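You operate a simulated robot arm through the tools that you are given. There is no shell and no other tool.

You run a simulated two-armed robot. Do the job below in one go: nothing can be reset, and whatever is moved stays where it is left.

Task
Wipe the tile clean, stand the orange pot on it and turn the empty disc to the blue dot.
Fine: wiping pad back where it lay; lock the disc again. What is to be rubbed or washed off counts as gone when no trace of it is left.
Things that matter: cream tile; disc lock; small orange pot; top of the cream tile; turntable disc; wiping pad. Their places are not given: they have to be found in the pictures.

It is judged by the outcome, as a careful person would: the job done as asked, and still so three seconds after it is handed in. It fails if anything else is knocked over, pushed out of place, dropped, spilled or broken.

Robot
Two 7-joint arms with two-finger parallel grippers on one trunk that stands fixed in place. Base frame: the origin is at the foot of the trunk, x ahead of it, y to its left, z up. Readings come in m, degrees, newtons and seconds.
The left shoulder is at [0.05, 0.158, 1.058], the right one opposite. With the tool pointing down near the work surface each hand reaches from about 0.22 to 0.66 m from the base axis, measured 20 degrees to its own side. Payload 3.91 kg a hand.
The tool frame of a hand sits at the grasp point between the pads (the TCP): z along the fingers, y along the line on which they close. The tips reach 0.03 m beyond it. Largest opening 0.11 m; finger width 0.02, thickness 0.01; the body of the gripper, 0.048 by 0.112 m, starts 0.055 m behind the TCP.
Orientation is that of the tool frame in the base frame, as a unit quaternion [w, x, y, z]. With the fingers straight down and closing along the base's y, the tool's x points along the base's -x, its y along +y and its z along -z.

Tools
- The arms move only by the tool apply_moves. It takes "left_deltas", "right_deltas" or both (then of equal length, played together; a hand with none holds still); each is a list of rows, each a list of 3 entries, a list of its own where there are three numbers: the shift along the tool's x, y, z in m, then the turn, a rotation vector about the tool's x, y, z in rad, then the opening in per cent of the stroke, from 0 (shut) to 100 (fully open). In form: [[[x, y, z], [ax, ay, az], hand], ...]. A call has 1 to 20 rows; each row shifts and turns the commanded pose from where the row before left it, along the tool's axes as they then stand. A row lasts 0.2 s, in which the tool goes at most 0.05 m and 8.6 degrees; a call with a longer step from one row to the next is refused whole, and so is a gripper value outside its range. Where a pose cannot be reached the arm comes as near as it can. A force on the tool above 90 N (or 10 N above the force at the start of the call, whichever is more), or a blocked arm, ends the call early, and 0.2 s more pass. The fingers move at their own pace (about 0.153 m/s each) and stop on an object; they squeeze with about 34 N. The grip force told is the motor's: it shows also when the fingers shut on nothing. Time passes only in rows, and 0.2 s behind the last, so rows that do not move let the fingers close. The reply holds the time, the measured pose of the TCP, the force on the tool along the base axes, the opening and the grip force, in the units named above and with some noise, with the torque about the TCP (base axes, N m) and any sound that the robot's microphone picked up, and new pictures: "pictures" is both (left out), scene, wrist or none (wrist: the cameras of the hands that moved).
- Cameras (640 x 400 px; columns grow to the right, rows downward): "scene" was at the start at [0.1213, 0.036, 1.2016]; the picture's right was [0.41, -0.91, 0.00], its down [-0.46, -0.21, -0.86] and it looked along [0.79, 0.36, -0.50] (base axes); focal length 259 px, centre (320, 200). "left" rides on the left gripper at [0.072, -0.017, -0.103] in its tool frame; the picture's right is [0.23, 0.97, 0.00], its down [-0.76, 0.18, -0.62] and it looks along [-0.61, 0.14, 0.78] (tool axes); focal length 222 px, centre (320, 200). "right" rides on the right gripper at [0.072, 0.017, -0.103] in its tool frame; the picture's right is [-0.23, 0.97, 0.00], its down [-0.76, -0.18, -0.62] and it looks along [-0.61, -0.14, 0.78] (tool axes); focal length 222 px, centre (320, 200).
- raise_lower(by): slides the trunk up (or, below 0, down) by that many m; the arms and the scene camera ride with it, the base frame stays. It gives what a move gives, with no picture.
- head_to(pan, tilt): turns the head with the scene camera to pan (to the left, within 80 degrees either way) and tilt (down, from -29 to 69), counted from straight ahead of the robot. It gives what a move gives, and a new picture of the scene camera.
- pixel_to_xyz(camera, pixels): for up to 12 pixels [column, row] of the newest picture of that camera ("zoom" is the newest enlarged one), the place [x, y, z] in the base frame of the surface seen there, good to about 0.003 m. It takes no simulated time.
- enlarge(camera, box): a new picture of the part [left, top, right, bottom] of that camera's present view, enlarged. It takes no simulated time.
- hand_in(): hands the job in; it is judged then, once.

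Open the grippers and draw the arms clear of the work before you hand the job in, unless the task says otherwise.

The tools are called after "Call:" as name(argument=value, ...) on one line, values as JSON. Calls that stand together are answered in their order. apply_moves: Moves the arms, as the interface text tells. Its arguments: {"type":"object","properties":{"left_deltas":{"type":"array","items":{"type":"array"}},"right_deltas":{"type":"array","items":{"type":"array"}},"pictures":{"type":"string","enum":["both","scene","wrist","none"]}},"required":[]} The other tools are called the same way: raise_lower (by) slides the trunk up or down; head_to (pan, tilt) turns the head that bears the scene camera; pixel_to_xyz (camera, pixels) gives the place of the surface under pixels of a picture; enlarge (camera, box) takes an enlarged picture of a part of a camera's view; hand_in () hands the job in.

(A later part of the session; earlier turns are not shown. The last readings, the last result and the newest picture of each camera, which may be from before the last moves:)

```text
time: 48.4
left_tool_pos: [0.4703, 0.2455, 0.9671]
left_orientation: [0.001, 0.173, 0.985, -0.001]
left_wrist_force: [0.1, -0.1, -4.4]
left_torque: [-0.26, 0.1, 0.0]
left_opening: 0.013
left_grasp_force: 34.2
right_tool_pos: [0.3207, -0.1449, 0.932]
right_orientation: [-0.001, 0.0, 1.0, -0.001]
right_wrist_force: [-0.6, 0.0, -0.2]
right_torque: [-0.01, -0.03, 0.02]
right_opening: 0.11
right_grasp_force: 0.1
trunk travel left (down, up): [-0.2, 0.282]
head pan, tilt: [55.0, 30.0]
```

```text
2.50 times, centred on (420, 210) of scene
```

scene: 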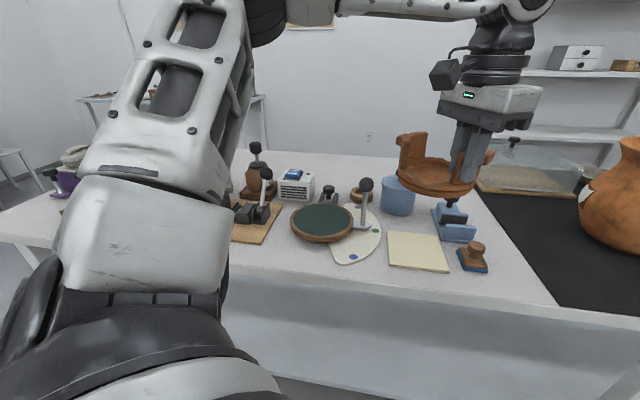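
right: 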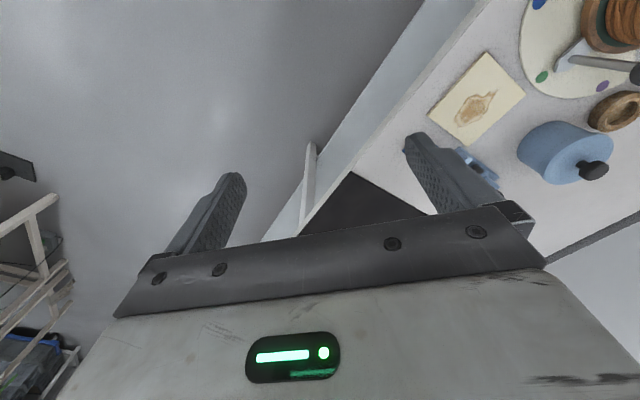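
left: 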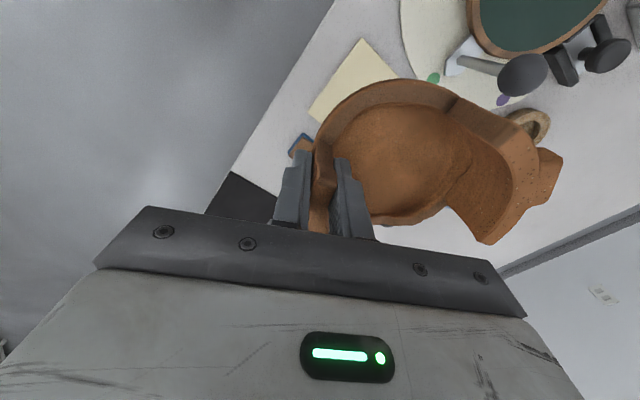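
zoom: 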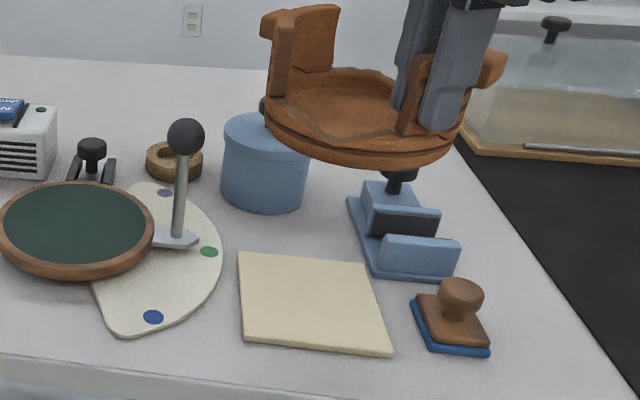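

I measure the pot's lower outline here to confirm that its centre lies over the tile's centre before lowering.

Call:
pixel_to_xyz(camera="zoom", pixels=[[360, 160], [270, 120], [300, 148], [330, 157], [400, 158], [430, 152], [455, 142], [240, 258], [365, 266], [388, 350], [246, 338], [275, 130]])

```text
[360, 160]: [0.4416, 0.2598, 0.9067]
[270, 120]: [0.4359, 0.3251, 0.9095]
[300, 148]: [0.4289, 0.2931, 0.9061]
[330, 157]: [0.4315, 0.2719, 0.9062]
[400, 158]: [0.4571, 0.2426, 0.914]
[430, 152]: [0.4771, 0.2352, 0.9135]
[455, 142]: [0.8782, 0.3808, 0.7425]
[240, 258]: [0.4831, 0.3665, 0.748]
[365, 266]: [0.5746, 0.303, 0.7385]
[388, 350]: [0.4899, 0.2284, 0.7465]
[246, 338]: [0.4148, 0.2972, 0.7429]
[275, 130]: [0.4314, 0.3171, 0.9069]
```

The pot's centre is about (0.4905, 0.2975), within 2 mm of the tile's centre. I lower it to about 1 cm above the tile.

Call:
apply_moves(left_deltas=[[[0.0012, 0.0004, 0.015], [0, 0, 0], 0], [[0, 0, 0.02], [0, 0, 0], 0], [[0, 0, 0.02], [0, 0, 0], 0], [[0, 0, 0.02], [0, 0, 0], 0], [[0, 0, 0.02], [0, 0, 0], 0], [[0, 0, 0.02], [0, 0, 0], 0], [[0, 0, 0.018], [0, 0, 0], 0], [[0, 0, 0.011], [0, 0, 0], 0], [[0, 0, 0], [0, 0, 0], 0]], pictures="both")

Call:
enlarge(camera="scene", box=[350, 130, 490, 290])

```text
time: 50.4
left_tool_pos: [0.4697, 0.2455, 0.8209]
left_orientation: [0.001, 0.172, 0.985, 0.0]
left_wrist_force: [-0.6, -0.2, -3.9]
left_torque: [-0.23, 0.11, 0.0]
left_opening: 0.0133
left_grasp_force: 34.3
right_tool_pos: [0.321, -0.1445, 0.9331]
right_orientation: [0.0, 0.0, 1.0, 0.0]
right_wrist_force: [-0.2, -1.3, 0.5]
right_torque: [0.02, 0.02, 0.01]
right_opening: 0.1097
right_grasp_force: 0.0
trunk travel left (down, up): [-0.2, 0.282]
head pan, tilt: [55.0, 30.0]
```

scene: 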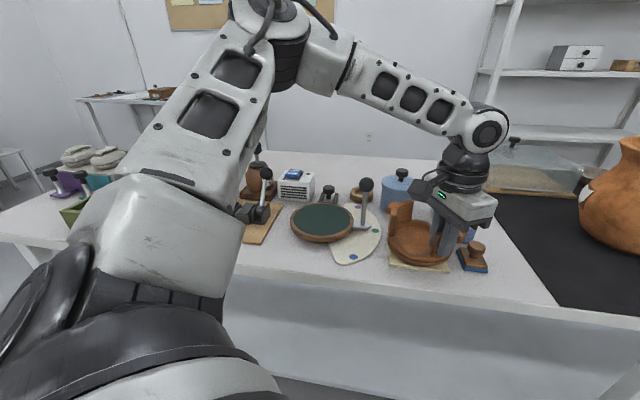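
left: 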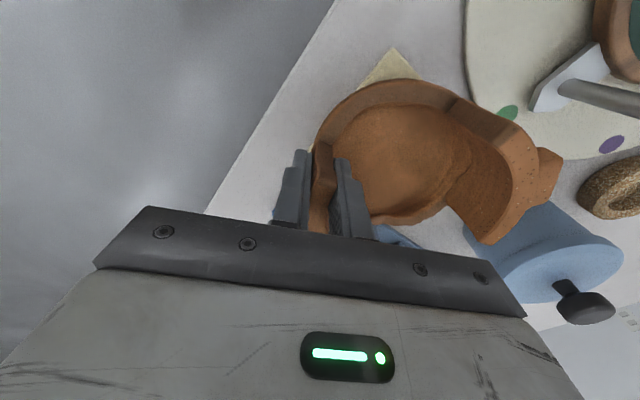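

```text
2.50 times, centred on (420, 210) of scene
```

zoom: 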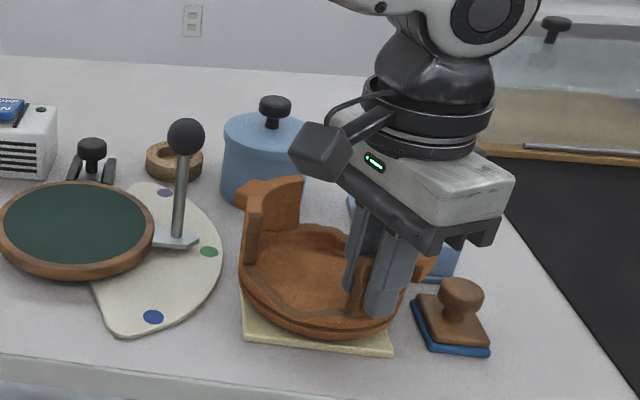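

The pot is centred over the tile, about 8 mm above it. I lower it in small steps while watching the load.

Call:
apply_moves(left_deltas=[[[0, 0, 0.003], [0, 0, 0], 0], [[0, 0, 0.003], [0, 0, 0], 0], [[0, 0, 0.001], [0, 0, 0], 0], [[0, 0, 0], [0, 0, 0], 0]], pictures="none")

```text
time: 51.4
left_tool_pos: [0.4695, 0.2452, 0.8159]
left_orientation: [0.001, 0.172, 0.985, 0.0]
left_wrist_force: [-0.7, -0.1, -0.8]
left_torque: [0.13, 0.05, 0.1]
left_opening: 0.013
left_grasp_force: 34.1
right_tool_pos: [0.3204, -0.1453, 0.9316]
right_orientation: [0.0, 0.0, 1.0, -0.001]
right_wrist_force: [-0.9, 0.1, -0.1]
right_torque: [0.03, -0.01, 0.01]
right_opening: 0.11
right_grasp_force: 0.1
trunk travel left (down, up): [-0.2, 0.282]
head pan, tilt: [55.0, 30.0]
```

The load has gone from −4 N to −0.8 N, so the pot is on the tile. I settle it half a millimetre more and check.

Call:
apply_moves(left_deltas=[[[0, 0, 0.0006], [0, 0, 0], 0], [[0, 0, 0], [0, 0, 0], 0]], pictures="scene")

Call:
enlarge(camera="scene", box=[370, 180, 490, 290])

```text
time: 52.0
left_tool_pos: [0.4684, 0.245, 0.8153]
left_orientation: [0.0, 0.173, 0.985, 0.002]
left_wrist_force: [-0.9, -0.2, 2.3]
left_torque: [0.53, -0.07, 0.11]
left_opening: 0.0131
left_grasp_force: 34.2
right_tool_pos: [0.3187, -0.1436, 0.9327]
right_orientation: [-0.001, 0.001, 1.0, 0.001]
right_wrist_force: [-0.1, 1.0, 0.0]
right_torque: [0.0, -0.04, 0.01]
right_opening: 0.11
right_grasp_force: 0.1
trunk travel left (down, up): [-0.2, 0.282]
head pan, tilt: [55.0, 30.0]
```

scene: 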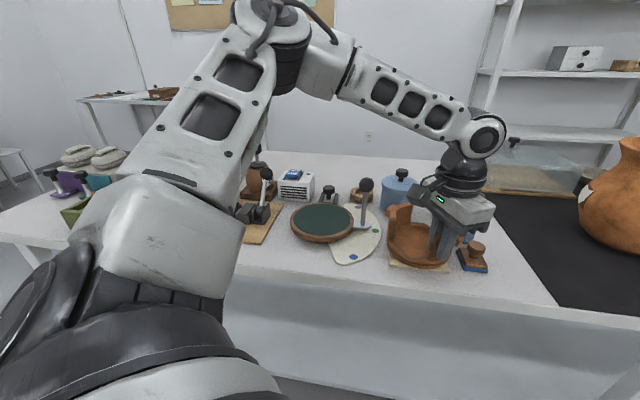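

```text
3.64 times, centred on (430, 235) of scene
```

zoom: 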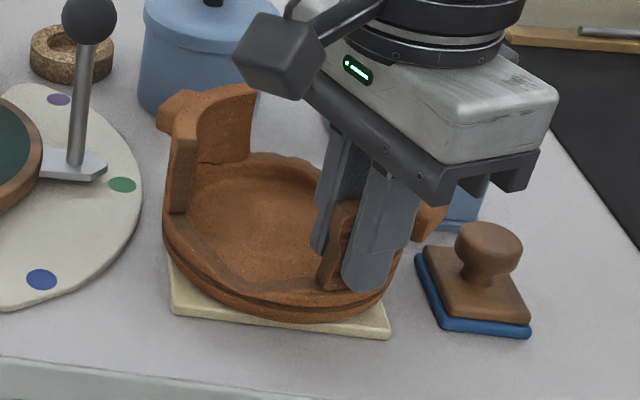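

The pot now rests firmly on the tile. I open the fingers gradually and withdraw straight up.

Call:
apply_moves(left_deltas=[[[0, 0, 0], [0, 0, 0], 20], [[0, 0, 0], [0, 0, 0], 35], [[0, 0, 0], [0, 0, 0], 40], [[0, 0, -0.02], [0, 0, 0], 40], [[0, 0, -0.03], [0, 0, 0], 40], [[0, 0, -0.04], [0, 0, 0], 40], [[0, 0, -0.04], [0, 0, 0], 40]], pictures="both")

Call:
enlarge(camera="scene", box=[370, 180, 490, 290])

```text
time: 53.6
left_tool_pos: [0.4674, 0.2461, 0.9433]
left_orientation: [0.0, 0.173, 0.985, 0.0]
left_wrist_force: [-0.1, 0.0, 0.0]
left_torque: [0.0, 0.0, 0.0]
left_opening: 0.0438
left_grasp_force: 0.1
right_tool_pos: [0.3199, -0.1442, 0.9322]
right_orientation: [0.001, 0.0, 1.0, 0.001]
right_wrist_force: [0.1, 1.5, -0.5]
right_torque: [-0.03, 0.04, -0.03]
right_opening: 0.1099
right_grasp_force: 0.1
trunk travel left (down, up): [-0.2, 0.282]
head pan, tilt: [55.0, 30.0]
```

scene: 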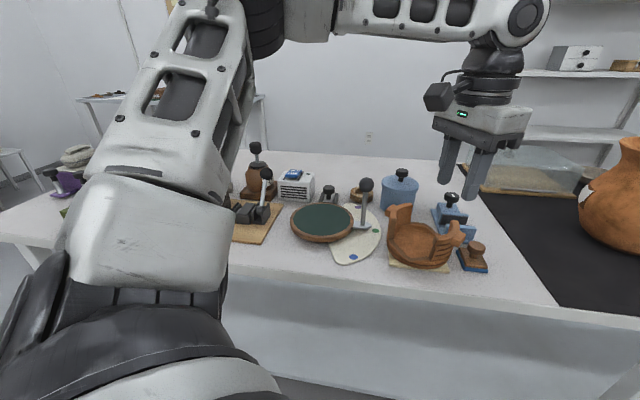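
left: 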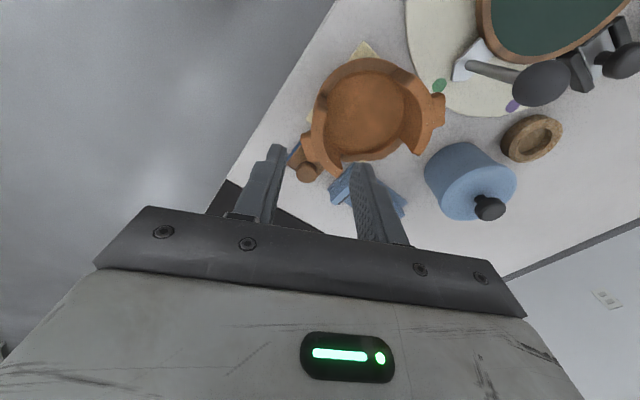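

```text
3.64 times, centred on (430, 235) of scene
```

zoom: 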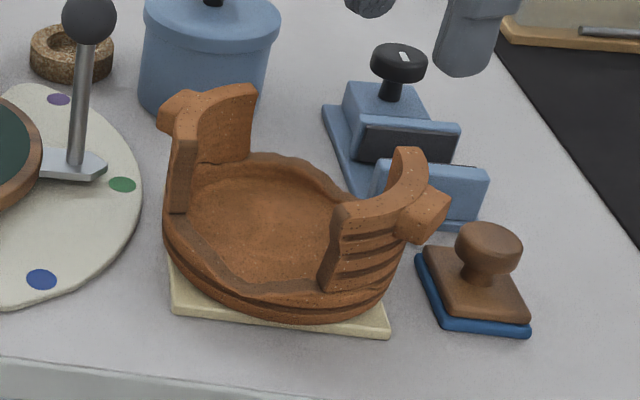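

The pot stands well on the clean tile. Next, the disc lock: I turn the hand back and move it at height to view the lock from above.

Call:
apply_moves(left_deltas=[[[0, 0, -0.005], [0, 0, -0.1164], 60], [[0, 0, 0], [0, 0, -0.1164], 60], [[0, 0, 0], [0, 0, -0.1164], 60], [[0.0081, 0.0413, 0], [0, 0, 0], 60], [[0.0081, 0.0413, 0], [0, 0, 0], 60], [[0.0081, 0.0413, 0], [0, 0, 0], 60], [[0.0081, 0.0413, 0], [0, 0, 0], 60], [[0.0081, 0.0413, 0], [0, 0, 0], 60], [[0.0081, 0.0413, 0], [0, 0, 0], 60], [[0.0081, 0.0413, 0], [0, 0, 0], 60], [[0, 0, 0], [0, 0, 0], 60]], pictures="both")

Call:
enlarge(camera="left", box=[230, 60, 400, 180])

Call:
enlarge(camera="scene", box=[280, 165, 390, 265])

```text
time: 56.0
left_tool_pos: [0.4124, 0.5364, 0.9482]
left_orientation: [0.0, -0.001, 1.0, 0.0]
left_wrist_force: [-0.5, -0.6, -0.6]
left_torque: [0.03, -0.01, 0.01]
left_opening: 0.0662
left_grasp_force: 0.1
right_tool_pos: [0.32, -0.145, 0.9317]
right_orientation: [0.0, 0.0, 1.0, 0.0]
right_wrist_force: [-0.5, -0.3, 0.2]
right_torque: [0.01, 0.05, 0.01]
right_opening: 0.1101
right_grasp_force: 0.0
trunk travel left (down, up): [-0.2, 0.282]
head pan, tilt: [55.0, 30.0]
```

scene: 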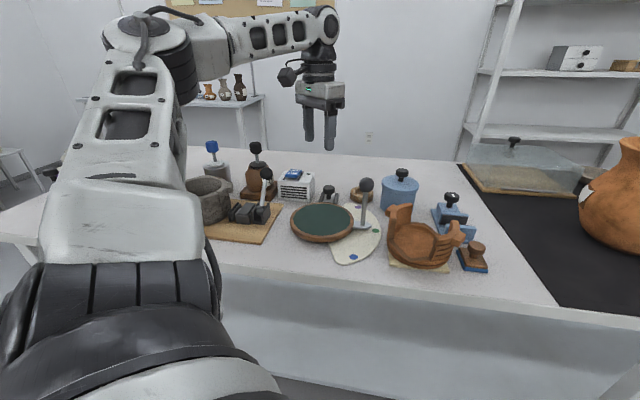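
left: 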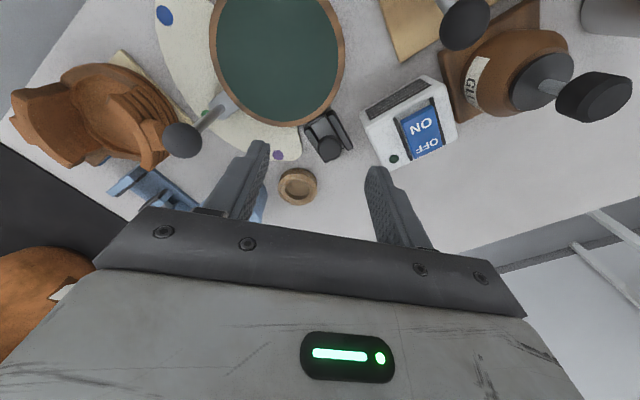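

```text
3.33 times, centred on (315, 120) of left
```

zoom: 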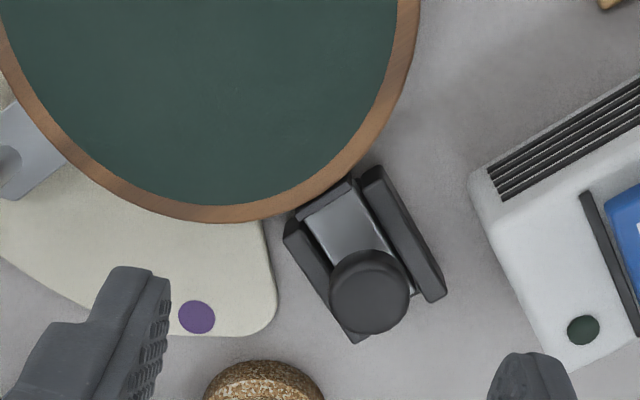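

```text
4.00 times, centred on (335, 215) of scene
```

zoom: 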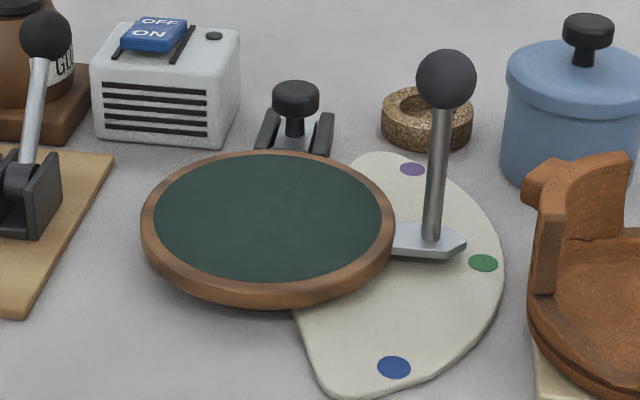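

I need to see how the bolt meets the disc; I zoom tighter on the lock from both cameras.

Call:
enlarge(camera="left", box=[290, 95, 360, 170])

Call:
pixel_to_xyz(camera="zoom", pixels=[[320, 200], [200, 100]])

Call:
enlarge(camera="scene", box=[330, 178, 375, 208])

Call:
enlarge(camera="scene", box=[330, 160, 370, 210])

```text
5.33 times, centred on (325, 132) of left
```

zoom: 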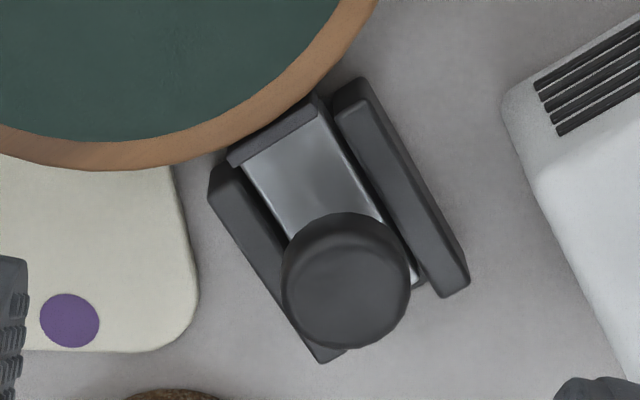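

```text
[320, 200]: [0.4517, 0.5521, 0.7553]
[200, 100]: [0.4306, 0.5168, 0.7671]
```

```text
13.33 times, centred on (352, 193) of scene
```

zoom: 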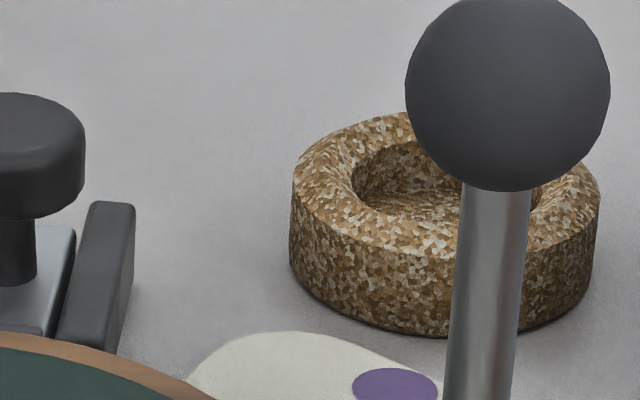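

```text
8.00 times, centred on (350, 185) of scene
```

zoom: 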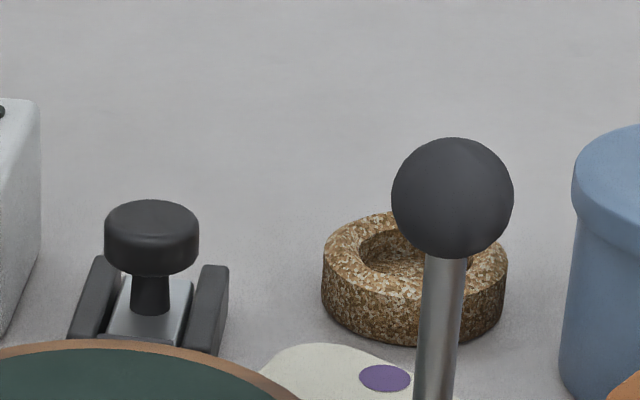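

The lock is a slide with a dark brake shoe pressed against the disc's rim, so pulling the knob outward (away from the disc) frees it. I measure the knob, rails and neighbours.

Call:
enlarge(camera="left", box=[260, 80, 480, 220])

```text
2.86 times, centred on (370, 150) of left
```

zoom: 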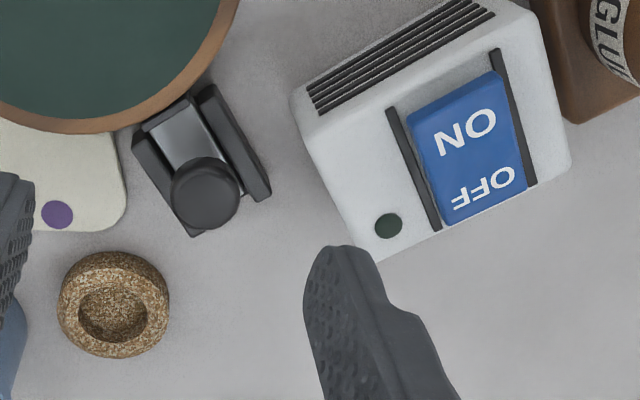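

Call:
pixel_to_xyz(camera="zoom", pixels=[[205, 197], [205, 165], [205, 225], [175, 195], [236, 195], [180, 135], [140, 145], [195, 232], [205, 92], [265, 195], [165, 115], [312, 125]])

Call:
pixel_to_xyz(camera="zoom", pixels=[[375, 258], [345, 180], [460, 150], [115, 262], [115, 350], [165, 290], [300, 100], [480, 60], [560, 90], [400, 130], [150, 130], [200, 150]])

```text
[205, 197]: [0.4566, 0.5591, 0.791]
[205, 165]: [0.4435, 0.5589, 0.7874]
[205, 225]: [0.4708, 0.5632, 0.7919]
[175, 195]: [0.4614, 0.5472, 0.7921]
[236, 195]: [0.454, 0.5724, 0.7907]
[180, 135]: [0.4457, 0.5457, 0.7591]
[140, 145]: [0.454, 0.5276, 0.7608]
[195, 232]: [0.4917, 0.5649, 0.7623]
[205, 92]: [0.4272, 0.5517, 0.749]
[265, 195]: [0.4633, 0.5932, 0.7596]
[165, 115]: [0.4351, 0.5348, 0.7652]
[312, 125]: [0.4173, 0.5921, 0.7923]
```

```text
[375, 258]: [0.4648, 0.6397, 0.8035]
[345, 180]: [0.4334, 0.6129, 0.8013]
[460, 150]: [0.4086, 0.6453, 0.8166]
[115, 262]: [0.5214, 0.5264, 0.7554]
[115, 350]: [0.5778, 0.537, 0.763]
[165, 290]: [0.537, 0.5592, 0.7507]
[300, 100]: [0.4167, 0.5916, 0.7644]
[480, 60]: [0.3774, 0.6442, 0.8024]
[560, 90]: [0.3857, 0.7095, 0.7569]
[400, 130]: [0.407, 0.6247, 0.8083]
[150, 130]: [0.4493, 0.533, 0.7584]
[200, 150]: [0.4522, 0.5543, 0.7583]
```

The lock knob is centred at (0.457, 0.560), top z≈0.791, Ø≈26 mm; the white box edge is ~54 mm to the side. I turn the hand −45° so the fingers flank the slide direction, lean 15° outward, and approach above the knob.

Call:
apply_moves(left_deltas=[[[0, 0, 0], [0, 0, -0.1309], 50], [[0, 0, 0], [0, 0, -0.1309], 50], [[0, 0, 0], [0, 0, -0.1309], 50], [[0, 0, 0], [0, 0, -0.1309], 50], [[0, 0, 0], [0, 0, -0.1309], 45], [[0, 0, 0], [0, 0, -0.1309], 45], [[0, 0, 0], [0, -0.1309, 0], 45], [[0, 0, 0], [0, -0.1309, 0], 45], [[-0.0011, -0.0049, 0.0325], [0, 0, 0], 45], [[-0.0011, -0.0049, 0.0325], [0, 0, 0], 45], [[-0.0011, -0.0049, 0.0325], [0, 0, 0], 45], [[0, 0, 0], [0, 0, 0], 45]], pictures="both")

Call:
enlarge(camera="left", box=[220, 60, 420, 240])

Call:
enlarge(camera="scene", box=[270, 130, 400, 250])

```text
time: 58.6
left_tool_pos: [0.4443, 0.5438, 0.8547]
left_orientation: [0.121, -0.38, 0.915, 0.05]
left_wrist_force: [0.8, -0.3, -0.7]
left_torque: [0.0, -0.02, 0.0]
left_opening: 0.0494
left_grasp_force: 0.1
right_tool_pos: [0.3196, -0.1438, 0.9327]
right_orientation: [0.0, 0.001, 1.0, 0.0]
right_wrist_force: [-0.8, 1.1, -0.3]
right_torque: [-0.04, 0.02, 0.02]
right_opening: 0.11
right_grasp_force: 0.0
trunk travel left (down, up): [-0.2, 0.282]
head pan, tilt: [55.0, 30.0]
```

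scene: 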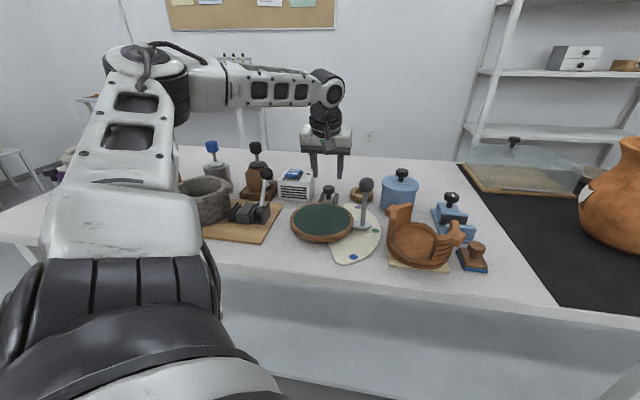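
left: 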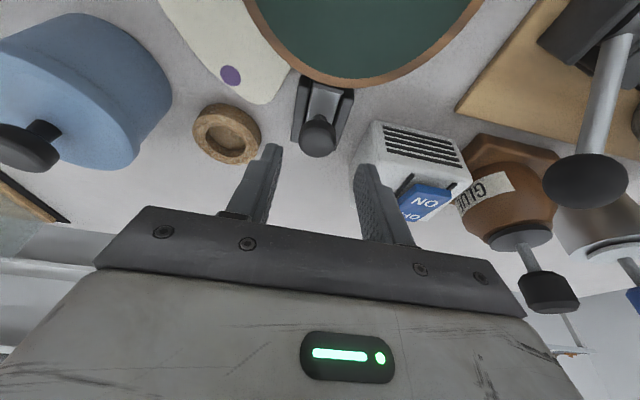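

```text
2.22 times, centred on (320, 150) of left
```

zoom: 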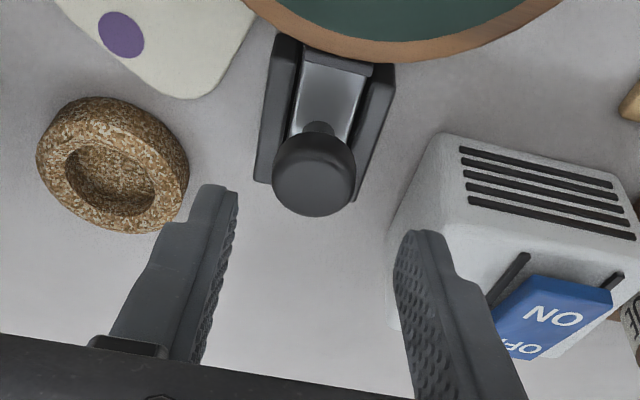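

```text
3.33 times, centred on (335, 190) of scene
```

zoom: 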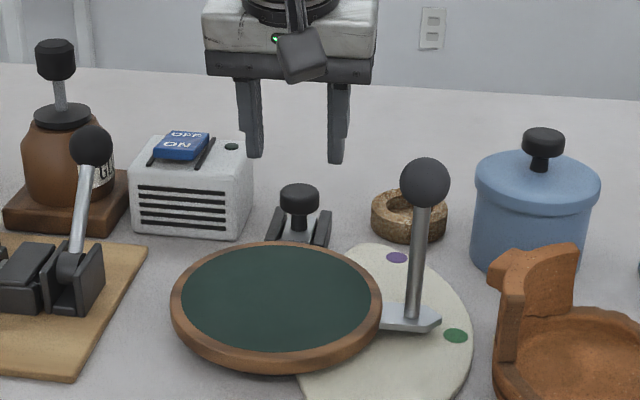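

The approach pose is reached; the knob is at (317,139), about 2 mm left of the gripper's axis. I shift 2 mm and descend along the tool axis to straddle the knob.

Call:
apply_moves(left_deltas=[[[0, -0.001, 0.019], [0, 0, 0], 45], [[0, -0.001, 0.019], [0, 0, 0], 45], [[0, 0, 0.019], [0, 0, 0], 45], [[0, 0, 0], [0, 0, 0], 45]], pictures="both")

Call:
enlarge(camera="left", box=[220, 60, 420, 240])

Call:
enlarge(camera="scene", box=[270, 130, 400, 250])

```text
time: 59.6
left_tool_pos: [0.4552, 0.552, 0.8004]
left_orientation: [0.12, -0.38, 0.916, 0.051]
left_wrist_force: [0.5, 0.1, -0.5]
left_torque: [0.01, 0.01, 0.02]
left_opening: 0.0494
left_grasp_force: 0.0
right_tool_pos: [0.3213, -0.1435, 0.9329]
right_orientation: [-0.001, 0.0, 1.0, 0.0]
right_wrist_force: [0.1, 0.4, -0.5]
right_torque: [0.0, 0.02, 0.03]
right_opening: 0.1101
right_grasp_force: 0.0
trunk travel left (down, up): [-0.2, 0.282]
head pan, tilt: [55.0, 30.0]
```

scene: 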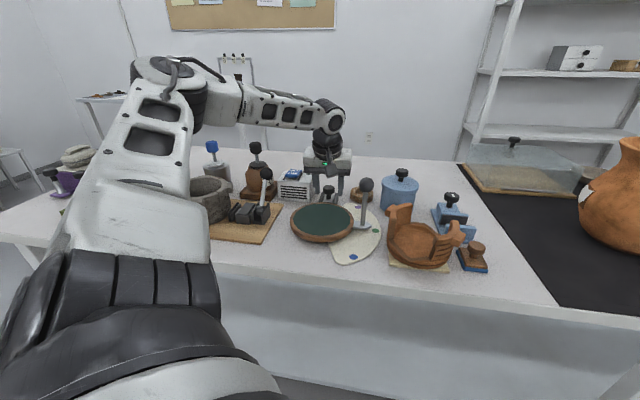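
left: 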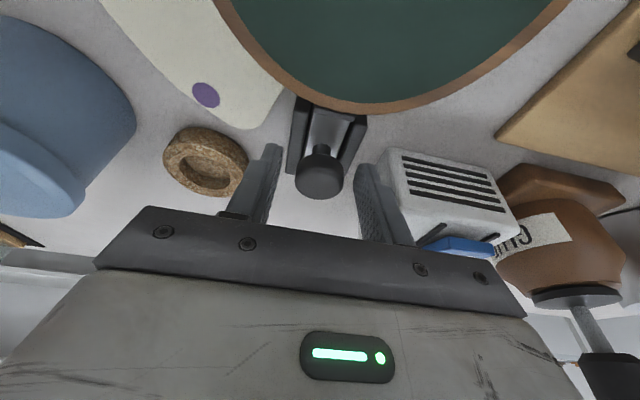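

```text
2.22 times, centred on (320, 150) of left
```

zoom: 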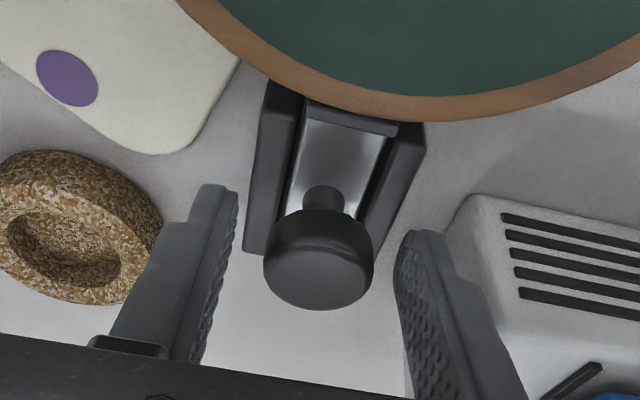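

```text
3.33 times, centred on (335, 190) of scene
```

zoom: 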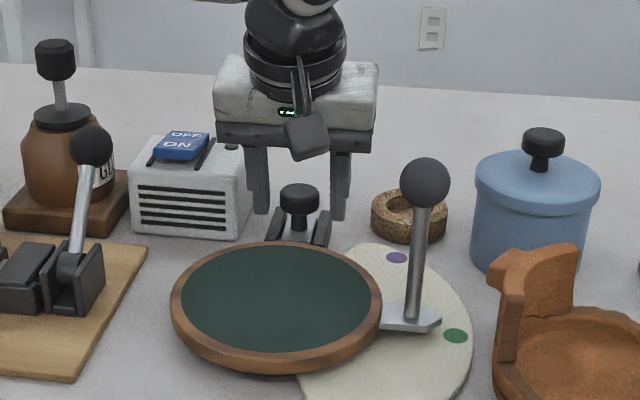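

The knob lies centrally between the fingers. I go 3 mm deeper and close on it.

Call:
apply_moves(left_deltas=[[[0, 0, 0.003], [0, 0, 0], 45], [[0, 0, 0], [0, 0, 0], 20], [[0, 0, 0], [0, 0, 0], 0], [[0, 0, 0], [0, 0, 0], 0]], pictures="wrist")

Call:
enlarge(camera="left", box=[220, 60, 420, 240])

```text
time: 60.6
left_tool_pos: [0.4558, 0.5552, 0.7968]
left_orientation: [0.121, -0.38, 0.915, 0.051]
left_wrist_force: [-2.4, 3.2, 0.6]
left_torque: [0.06, 0.09, 0.07]
left_opening: 0.031
left_grasp_force: 45.5
right_tool_pos: [0.3192, -0.1452, 0.9333]
right_orientation: [0.0, 0.0, 1.0, 0.0]
right_wrist_force: [-0.7, 0.6, 0.0]
right_torque: [0.02, -0.02, 0.02]
right_opening: 0.1101
right_grasp_force: 0.1
trunk travel left (down, up): [-0.2, 0.282]
head pan, tilt: [55.0, 30.0]
```

left: 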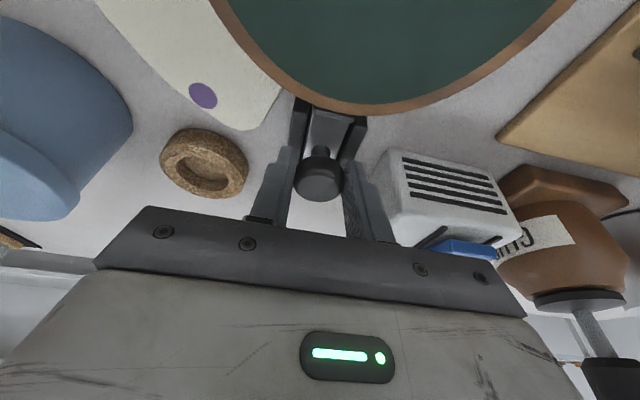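

```text
2.22 times, centred on (320, 150) of left
```

zoom: 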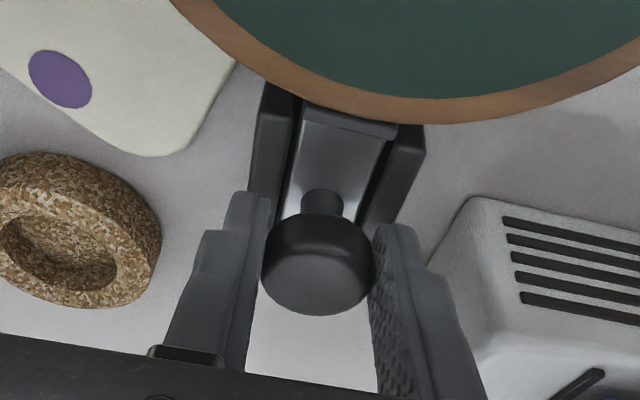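

The knob is gripped. I pull it outward, away from the disc, 6 mm along the slide and check force.

Call:
apply_moves(left_deltas=[[[-0.0029, 0, 0.00078], [0, 0, 0], 0], [[-0.0029, 0, 0.00078], [0, 0, 0], 0], [[0, 0, 0], [0, 0, 0], 0]], pictures="wrist")

Call:
enlarge(camera="left", box=[220, 60, 420, 240])

```text
time: 61.4
left_tool_pos: [0.4583, 0.5577, 0.7976]
left_orientation: [0.123, -0.38, 0.916, 0.05]
left_wrist_force: [-3.9, 3.3, 4.0]
left_torque: [-0.19, 0.31, -0.05]
left_opening: 0.0316
left_grasp_force: 45.4
right_tool_pos: [0.3183, -0.1446, 0.9329]
right_orientation: [-0.001, 0.0, 1.0, 0.0]
right_wrist_force: [-0.2, 0.4, -0.3]
right_torque: [0.03, 0.04, 0.01]
right_opening: 0.1099
right_grasp_force: 0.1
trunk travel left (down, up): [-0.2, 0.282]
head pan, tilt: [55.0, 30.0]
```

left: 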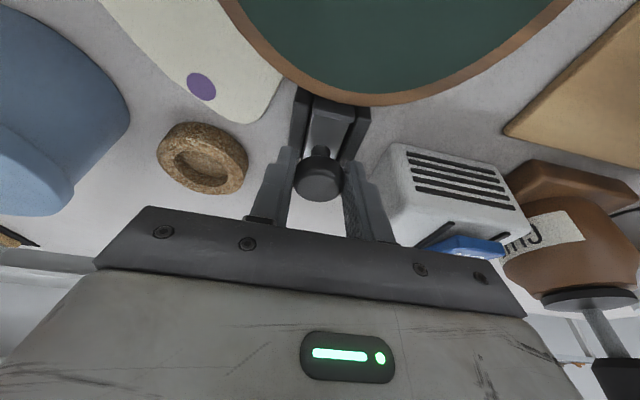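

```text
2.22 times, centred on (320, 150) of left
```

zoom: 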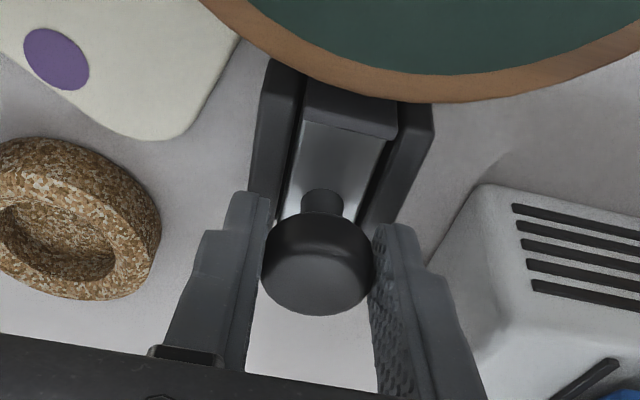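

The slide follows the knob and the brake shoe has left the rim. I pull a further 6 mm to release it fully.

Call:
apply_moves(left_deltas=[[[-0.0031, 0, 0.0003], [0, 0, 0], 0], [[-0.0029, 0, 0.00078], [0, 0, 0], 0], [[0, 0, 0], [0, 0, 0], 0]], pictures="wrist")

Call:
enlarge(camera="left", box=[220, 60, 420, 240])

```text
time: 62.2
left_tool_pos: [0.4635, 0.5622, 0.7968]
left_orientation: [0.121, -0.379, 0.916, 0.05]
left_wrist_force: [1.9, -0.6, -4.7]
left_torque: [0.24, -0.52, -0.01]
left_opening: 0.0312
left_grasp_force: 45.3
right_tool_pos: [0.3194, -0.1445, 0.9324]
right_orientation: [0.0, 0.0, 1.0, 0.0]
right_wrist_force: [1.1, -0.2, -0.2]
right_torque: [0.03, -0.01, -0.03]
right_opening: 0.1098
right_grasp_force: 0.0
trunk travel left (down, up): [-0.2, 0.282]
head pan, tilt: [55.0, 30.0]
```

left: 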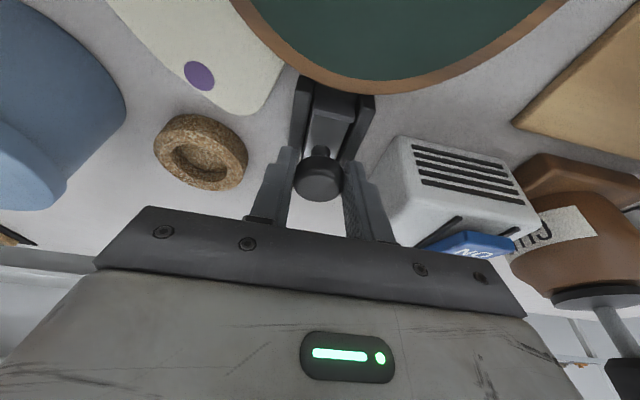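

```text
2.22 times, centred on (320, 150) of left
```

zoom: 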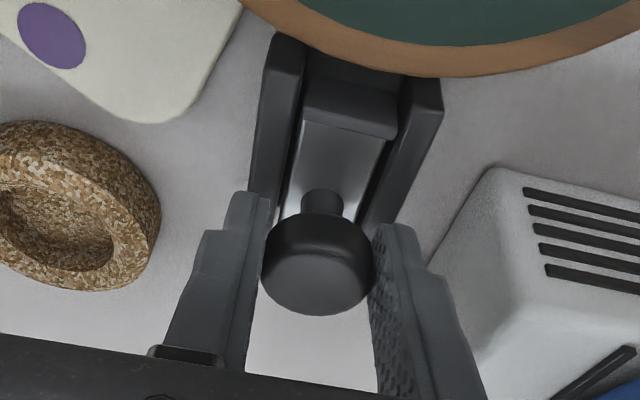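

The shoe is now about 1 cm clear of the rim and there's still no end stop. I pull a few millimetres more to reach the slide's end gently.

Call:
apply_moves(left_deltas=[[[-0.0018, 0, 0.0007], [0, 0, 0], 0], [[-0.0019, 0, 0.0005], [0, 0, 0], 0], [[0, 0, 0], [0, 0, 0], 0]], pictures="wrist")

Call:
enlarge(camera="left", box=[220, 60, 420, 240])

```text
time: 63.0
left_tool_pos: [0.4667, 0.5651, 0.7969]
left_orientation: [0.121, -0.38, 0.916, 0.049]
left_wrist_force: [6.5, -4.2, -4.2]
left_torque: [-0.36, 0.08, -0.1]
left_opening: 0.0315
left_grasp_force: 44.9
right_tool_pos: [0.3208, -0.1441, 0.9324]
right_orientation: [-0.001, -0.001, 1.0, 0.001]
right_wrist_force: [-0.2, -0.4, 0.6]
right_torque: [-0.02, 0.0, 0.0]
right_opening: 0.1099
right_grasp_force: 0.1
trunk travel left (down, up): [-0.2, 0.282]
head pan, tilt: [55.0, 30.0]
```

left: 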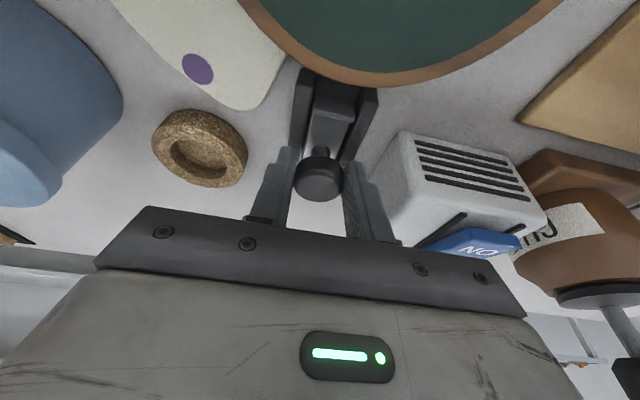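

```text
2.22 times, centred on (320, 150) of left
```

zoom: 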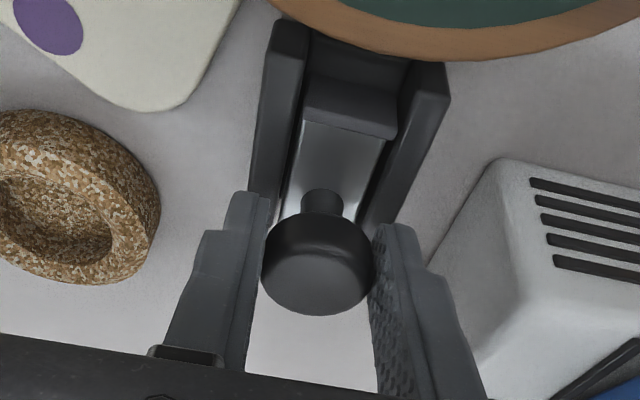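

Pulled about 15 mm in total; a side load of ~7 N has built up toward +u. I ease sideways 1 mm and pull 3 mm more to find the end stop.

Call:
apply_moves(left_deltas=[[[-0.0015, -0.001, 0.0001], [0, 0, 0], 0], [[-0.0015, -0.0003, 0.0002], [0, 0, 0], 0], [[0, 0, 0], [0, 0, 0], 0]], pictures="wrist")

Call:
enlarge(camera="left", box=[220, 60, 420, 240])

```text
time: 63.8
left_tool_pos: [0.4675, 0.5663, 0.7964]
left_orientation: [0.118, -0.379, 0.916, 0.05]
left_wrist_force: [-12.2, -16.8, -7.7]
left_torque: [0.01, 0.04, -0.16]
left_opening: 0.031
left_grasp_force: 45.0
right_tool_pos: [0.3198, -0.1453, 0.9327]
right_orientation: [0.001, 0.001, 1.0, 0.0]
right_wrist_force: [0.3, 0.0, 0.3]
right_torque: [0.0, -0.01, 0.0]
right_opening: 0.11
right_grasp_force: 0.1
trunk travel left (down, up): [-0.2, 0.282]
head pan, tilt: [55.0, 30.0]
```

left: 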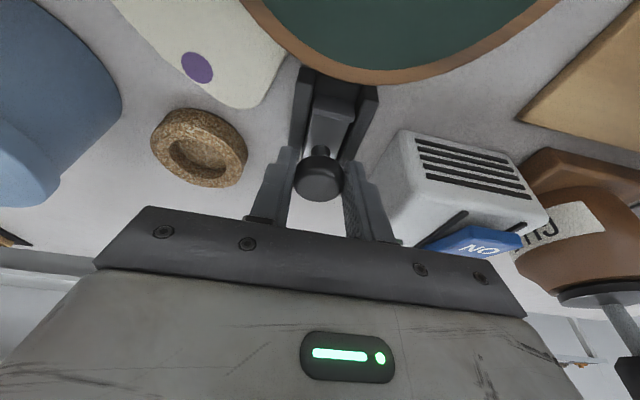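

```text
2.22 times, centred on (320, 150) of left
```

zoom: 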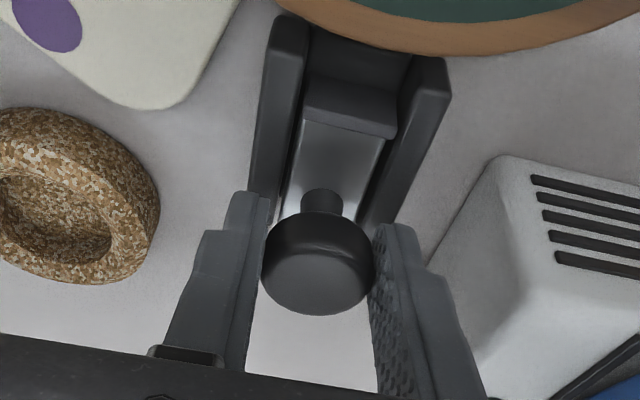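

The end stop is reached (about 20 N pull), so the lock is fully open. I relax the pull, open the fingers and withdraw along the tool axis.

Call:
apply_moves(left_deltas=[[[0.0014, 0, -0.0004], [0, 0, 0], 0], [[0, 0, 0], [0, 0, 0], 40], [[0, 0, 0], [0, 0, 0], 40], [[0, 0, -0.02], [0, 0, 0], 40], [[0, 0, -0.03], [0, 0, 0], 40], [[0, 0, -0.03], [0, 0, 0], 40]], pictures="both")

Call:
enlarge(camera="left", box=[200, 0, 460, 180])

Call:
enlarge(camera="scene", box=[270, 130, 400, 270])

```text
time: 65.2
left_tool_pos: [0.4525, 0.5507, 0.8746]
left_orientation: [0.122, -0.38, 0.915, 0.05]
left_wrist_force: [-0.3, 0.2, 0.1]
left_torque: [0.0, 0.02, 0.03]
left_opening: 0.0438
left_grasp_force: 0.1
right_tool_pos: [0.3203, -0.1445, 0.932]
right_orientation: [0.0, 0.0, 1.0, 0.0]
right_wrist_force: [-0.1, 0.6, 1.4]
right_torque: [0.01, -0.02, 0.0]
right_opening: 0.11
right_grasp_force: 0.2
trunk travel left (down, up): [-0.2, 0.282]
head pan, tilt: [55.0, 30.0]
```

scene: 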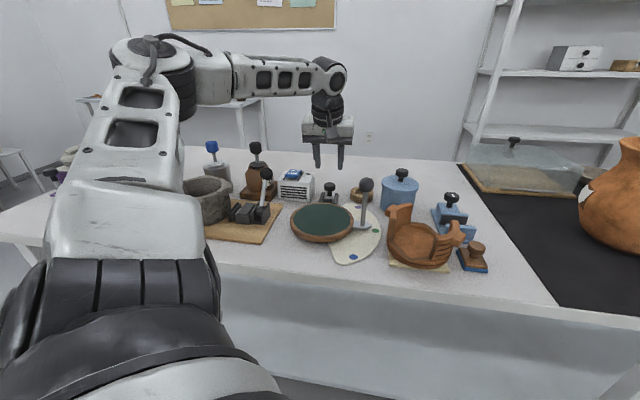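
left: 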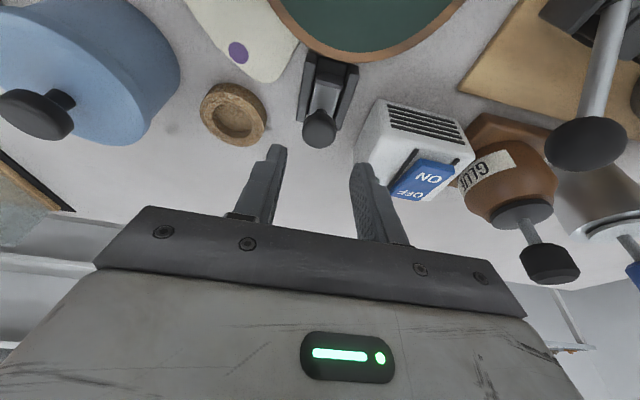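

```text
2.22 times, centred on (330, 90) of left
```

zoom: 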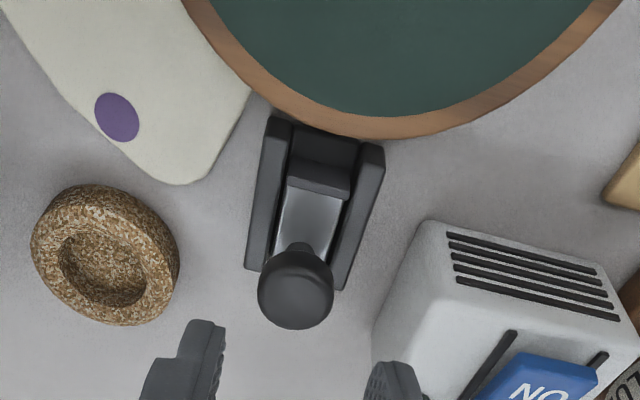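

```text
2.86 times, centred on (335, 200) of scene
```

zoom: 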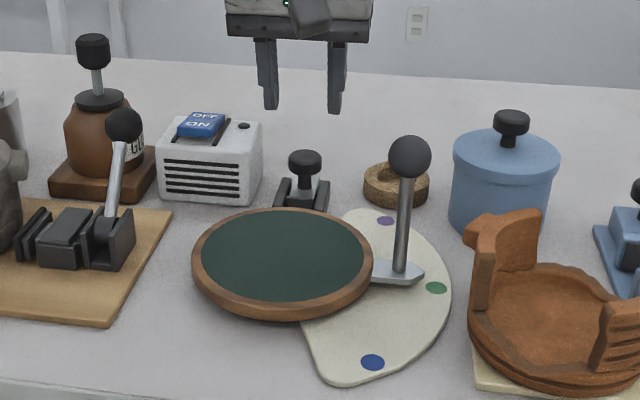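

The lock is open with a clear gap to the rim. Now I rise, straighten the hand and move back to get a clean overhead view of the disc, pointer and dots.

Call:
apply_moves(left_deltas=[[[0, 0, -0.03], [0, 0, 0], 60], [[0, 0, -0.01], [0, 0.1309, 0], 60], [[0, 0, -0.01], [0, 0.1309, 0], 60], [[0, 0, 0], [0, 0, 0.1309], 60], [[0, 0, 0], [0, 0, 0.1309], 60], [[0, 0, 0], [0, 0, 0.1309], 60], [[0, 0, 0], [0, 0, 0.1309], 60], [[0, 0, 0], [0, 0, 0.1309], 60], [[0, 0, 0], [0, 0, 0.1309], 60], [[0.022, -0.024, -0.01], [0, 0, 0], 60], [[0.022, -0.024, -0.01], [0, 0, 0], 60], [[0.022, -0.024, -0.01], [0, 0, 0], 60], [[0.022, -0.024, -0.01], [0, 0, 0], 60], [[0, 0, 0], [0, 0, 0], 60]], pictures="both")

Call:
enlarge(camera="left", box=[160, 0, 460, 180])

```text
time: 68.2
left_tool_pos: [0.357, 0.4453, 0.9631]
left_orientation: [0.001, -0.001, 1.0, -0.001]
left_wrist_force: [1.1, -0.2, -1.3]
left_torque: [0.0, 0.0, 0.03]
left_opening: 0.0658
left_grasp_force: 0.0
right_tool_pos: [0.3193, -0.1434, 0.9323]
right_orientation: [0.0, 0.001, 1.0, 0.0]
right_wrist_force: [-0.6, -1.3, 0.5]
right_torque: [0.0, -0.01, -0.04]
right_opening: 0.11
right_grasp_force: 0.1
trunk travel left (down, up): [-0.2, 0.282]
head pan, tilt: [55.0, 30.0]
```

scene: 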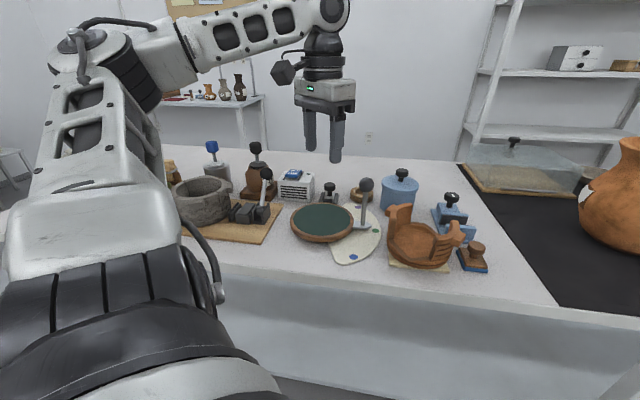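
left: 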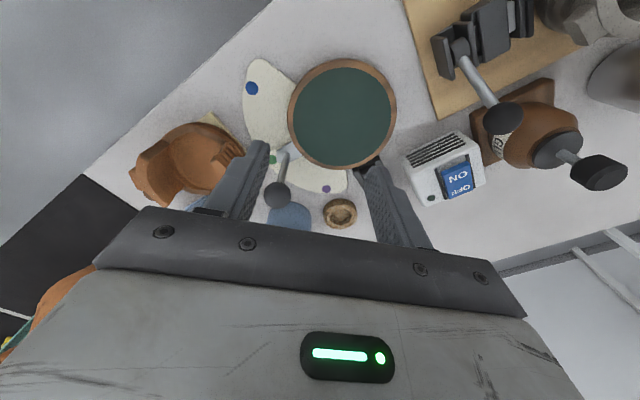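

```text
2.13 times, centred on (310, 90) of left
```

zoom: 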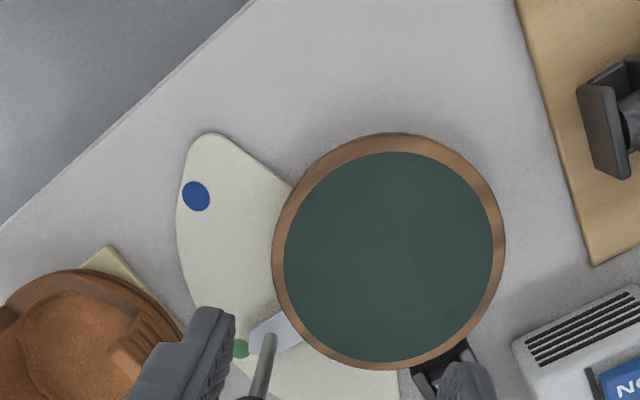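

The disc is clearly seen. I measure its edges, the blue dot, the pointer and the rod.

Call:
pixel_to_xyz(camera="zoom", pixels=[[286, 257], [490, 250], [390, 155], [390, 358], [388, 257], [196, 196], [318, 185], [460, 180], [322, 330], [465, 325], [240, 348], [280, 330]])

Call:
enlarge(camera="left", box=[230, 120, 350, 220])

```text
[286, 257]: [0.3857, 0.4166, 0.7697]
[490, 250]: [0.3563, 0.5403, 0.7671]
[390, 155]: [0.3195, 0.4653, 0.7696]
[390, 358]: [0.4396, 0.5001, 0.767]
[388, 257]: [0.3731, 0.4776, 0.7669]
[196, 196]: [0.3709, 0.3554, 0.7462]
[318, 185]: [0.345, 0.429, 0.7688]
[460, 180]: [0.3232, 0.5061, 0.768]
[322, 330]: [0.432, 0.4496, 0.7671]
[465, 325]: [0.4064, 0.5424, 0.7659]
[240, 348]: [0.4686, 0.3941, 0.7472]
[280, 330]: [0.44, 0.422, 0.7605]
```

```text
4.00 times, centred on (290, 170) of left
```

zoom: 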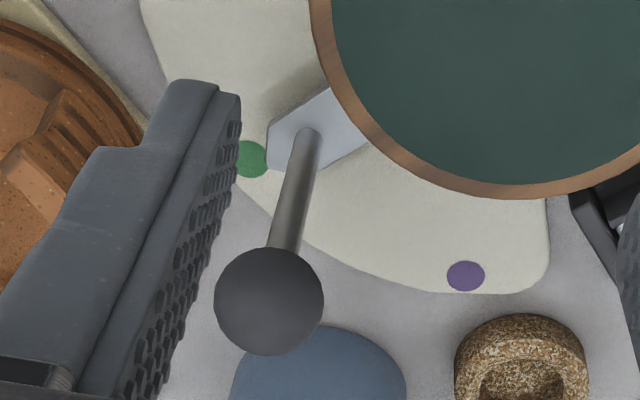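

I measure the rod base, pointer tip and ball from this closer view.

Call:
pixel_to_xyz(camera="zoom", pixels=[[308, 132], [300, 180], [285, 235], [270, 300], [218, 300], [322, 300], [270, 250], [270, 350], [268, 130], [330, 92], [275, 168], [365, 148]])

Call:
pixel_to_xyz(camera="scene", pixels=[[366, 184], [362, 215], [375, 231], [353, 257], [371, 207]])

```text
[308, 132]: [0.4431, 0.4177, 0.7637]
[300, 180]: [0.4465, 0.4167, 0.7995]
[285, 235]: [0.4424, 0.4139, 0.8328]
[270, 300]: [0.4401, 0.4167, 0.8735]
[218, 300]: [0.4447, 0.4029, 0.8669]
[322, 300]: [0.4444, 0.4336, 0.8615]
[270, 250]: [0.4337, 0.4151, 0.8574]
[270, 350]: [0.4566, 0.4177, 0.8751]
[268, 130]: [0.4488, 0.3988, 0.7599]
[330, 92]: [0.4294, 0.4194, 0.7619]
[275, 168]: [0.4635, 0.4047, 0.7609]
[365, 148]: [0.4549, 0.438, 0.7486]
```

```text
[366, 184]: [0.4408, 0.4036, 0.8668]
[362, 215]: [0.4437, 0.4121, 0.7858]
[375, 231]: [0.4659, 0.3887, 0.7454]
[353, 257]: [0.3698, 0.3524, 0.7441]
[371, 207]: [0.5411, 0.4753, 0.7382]
```

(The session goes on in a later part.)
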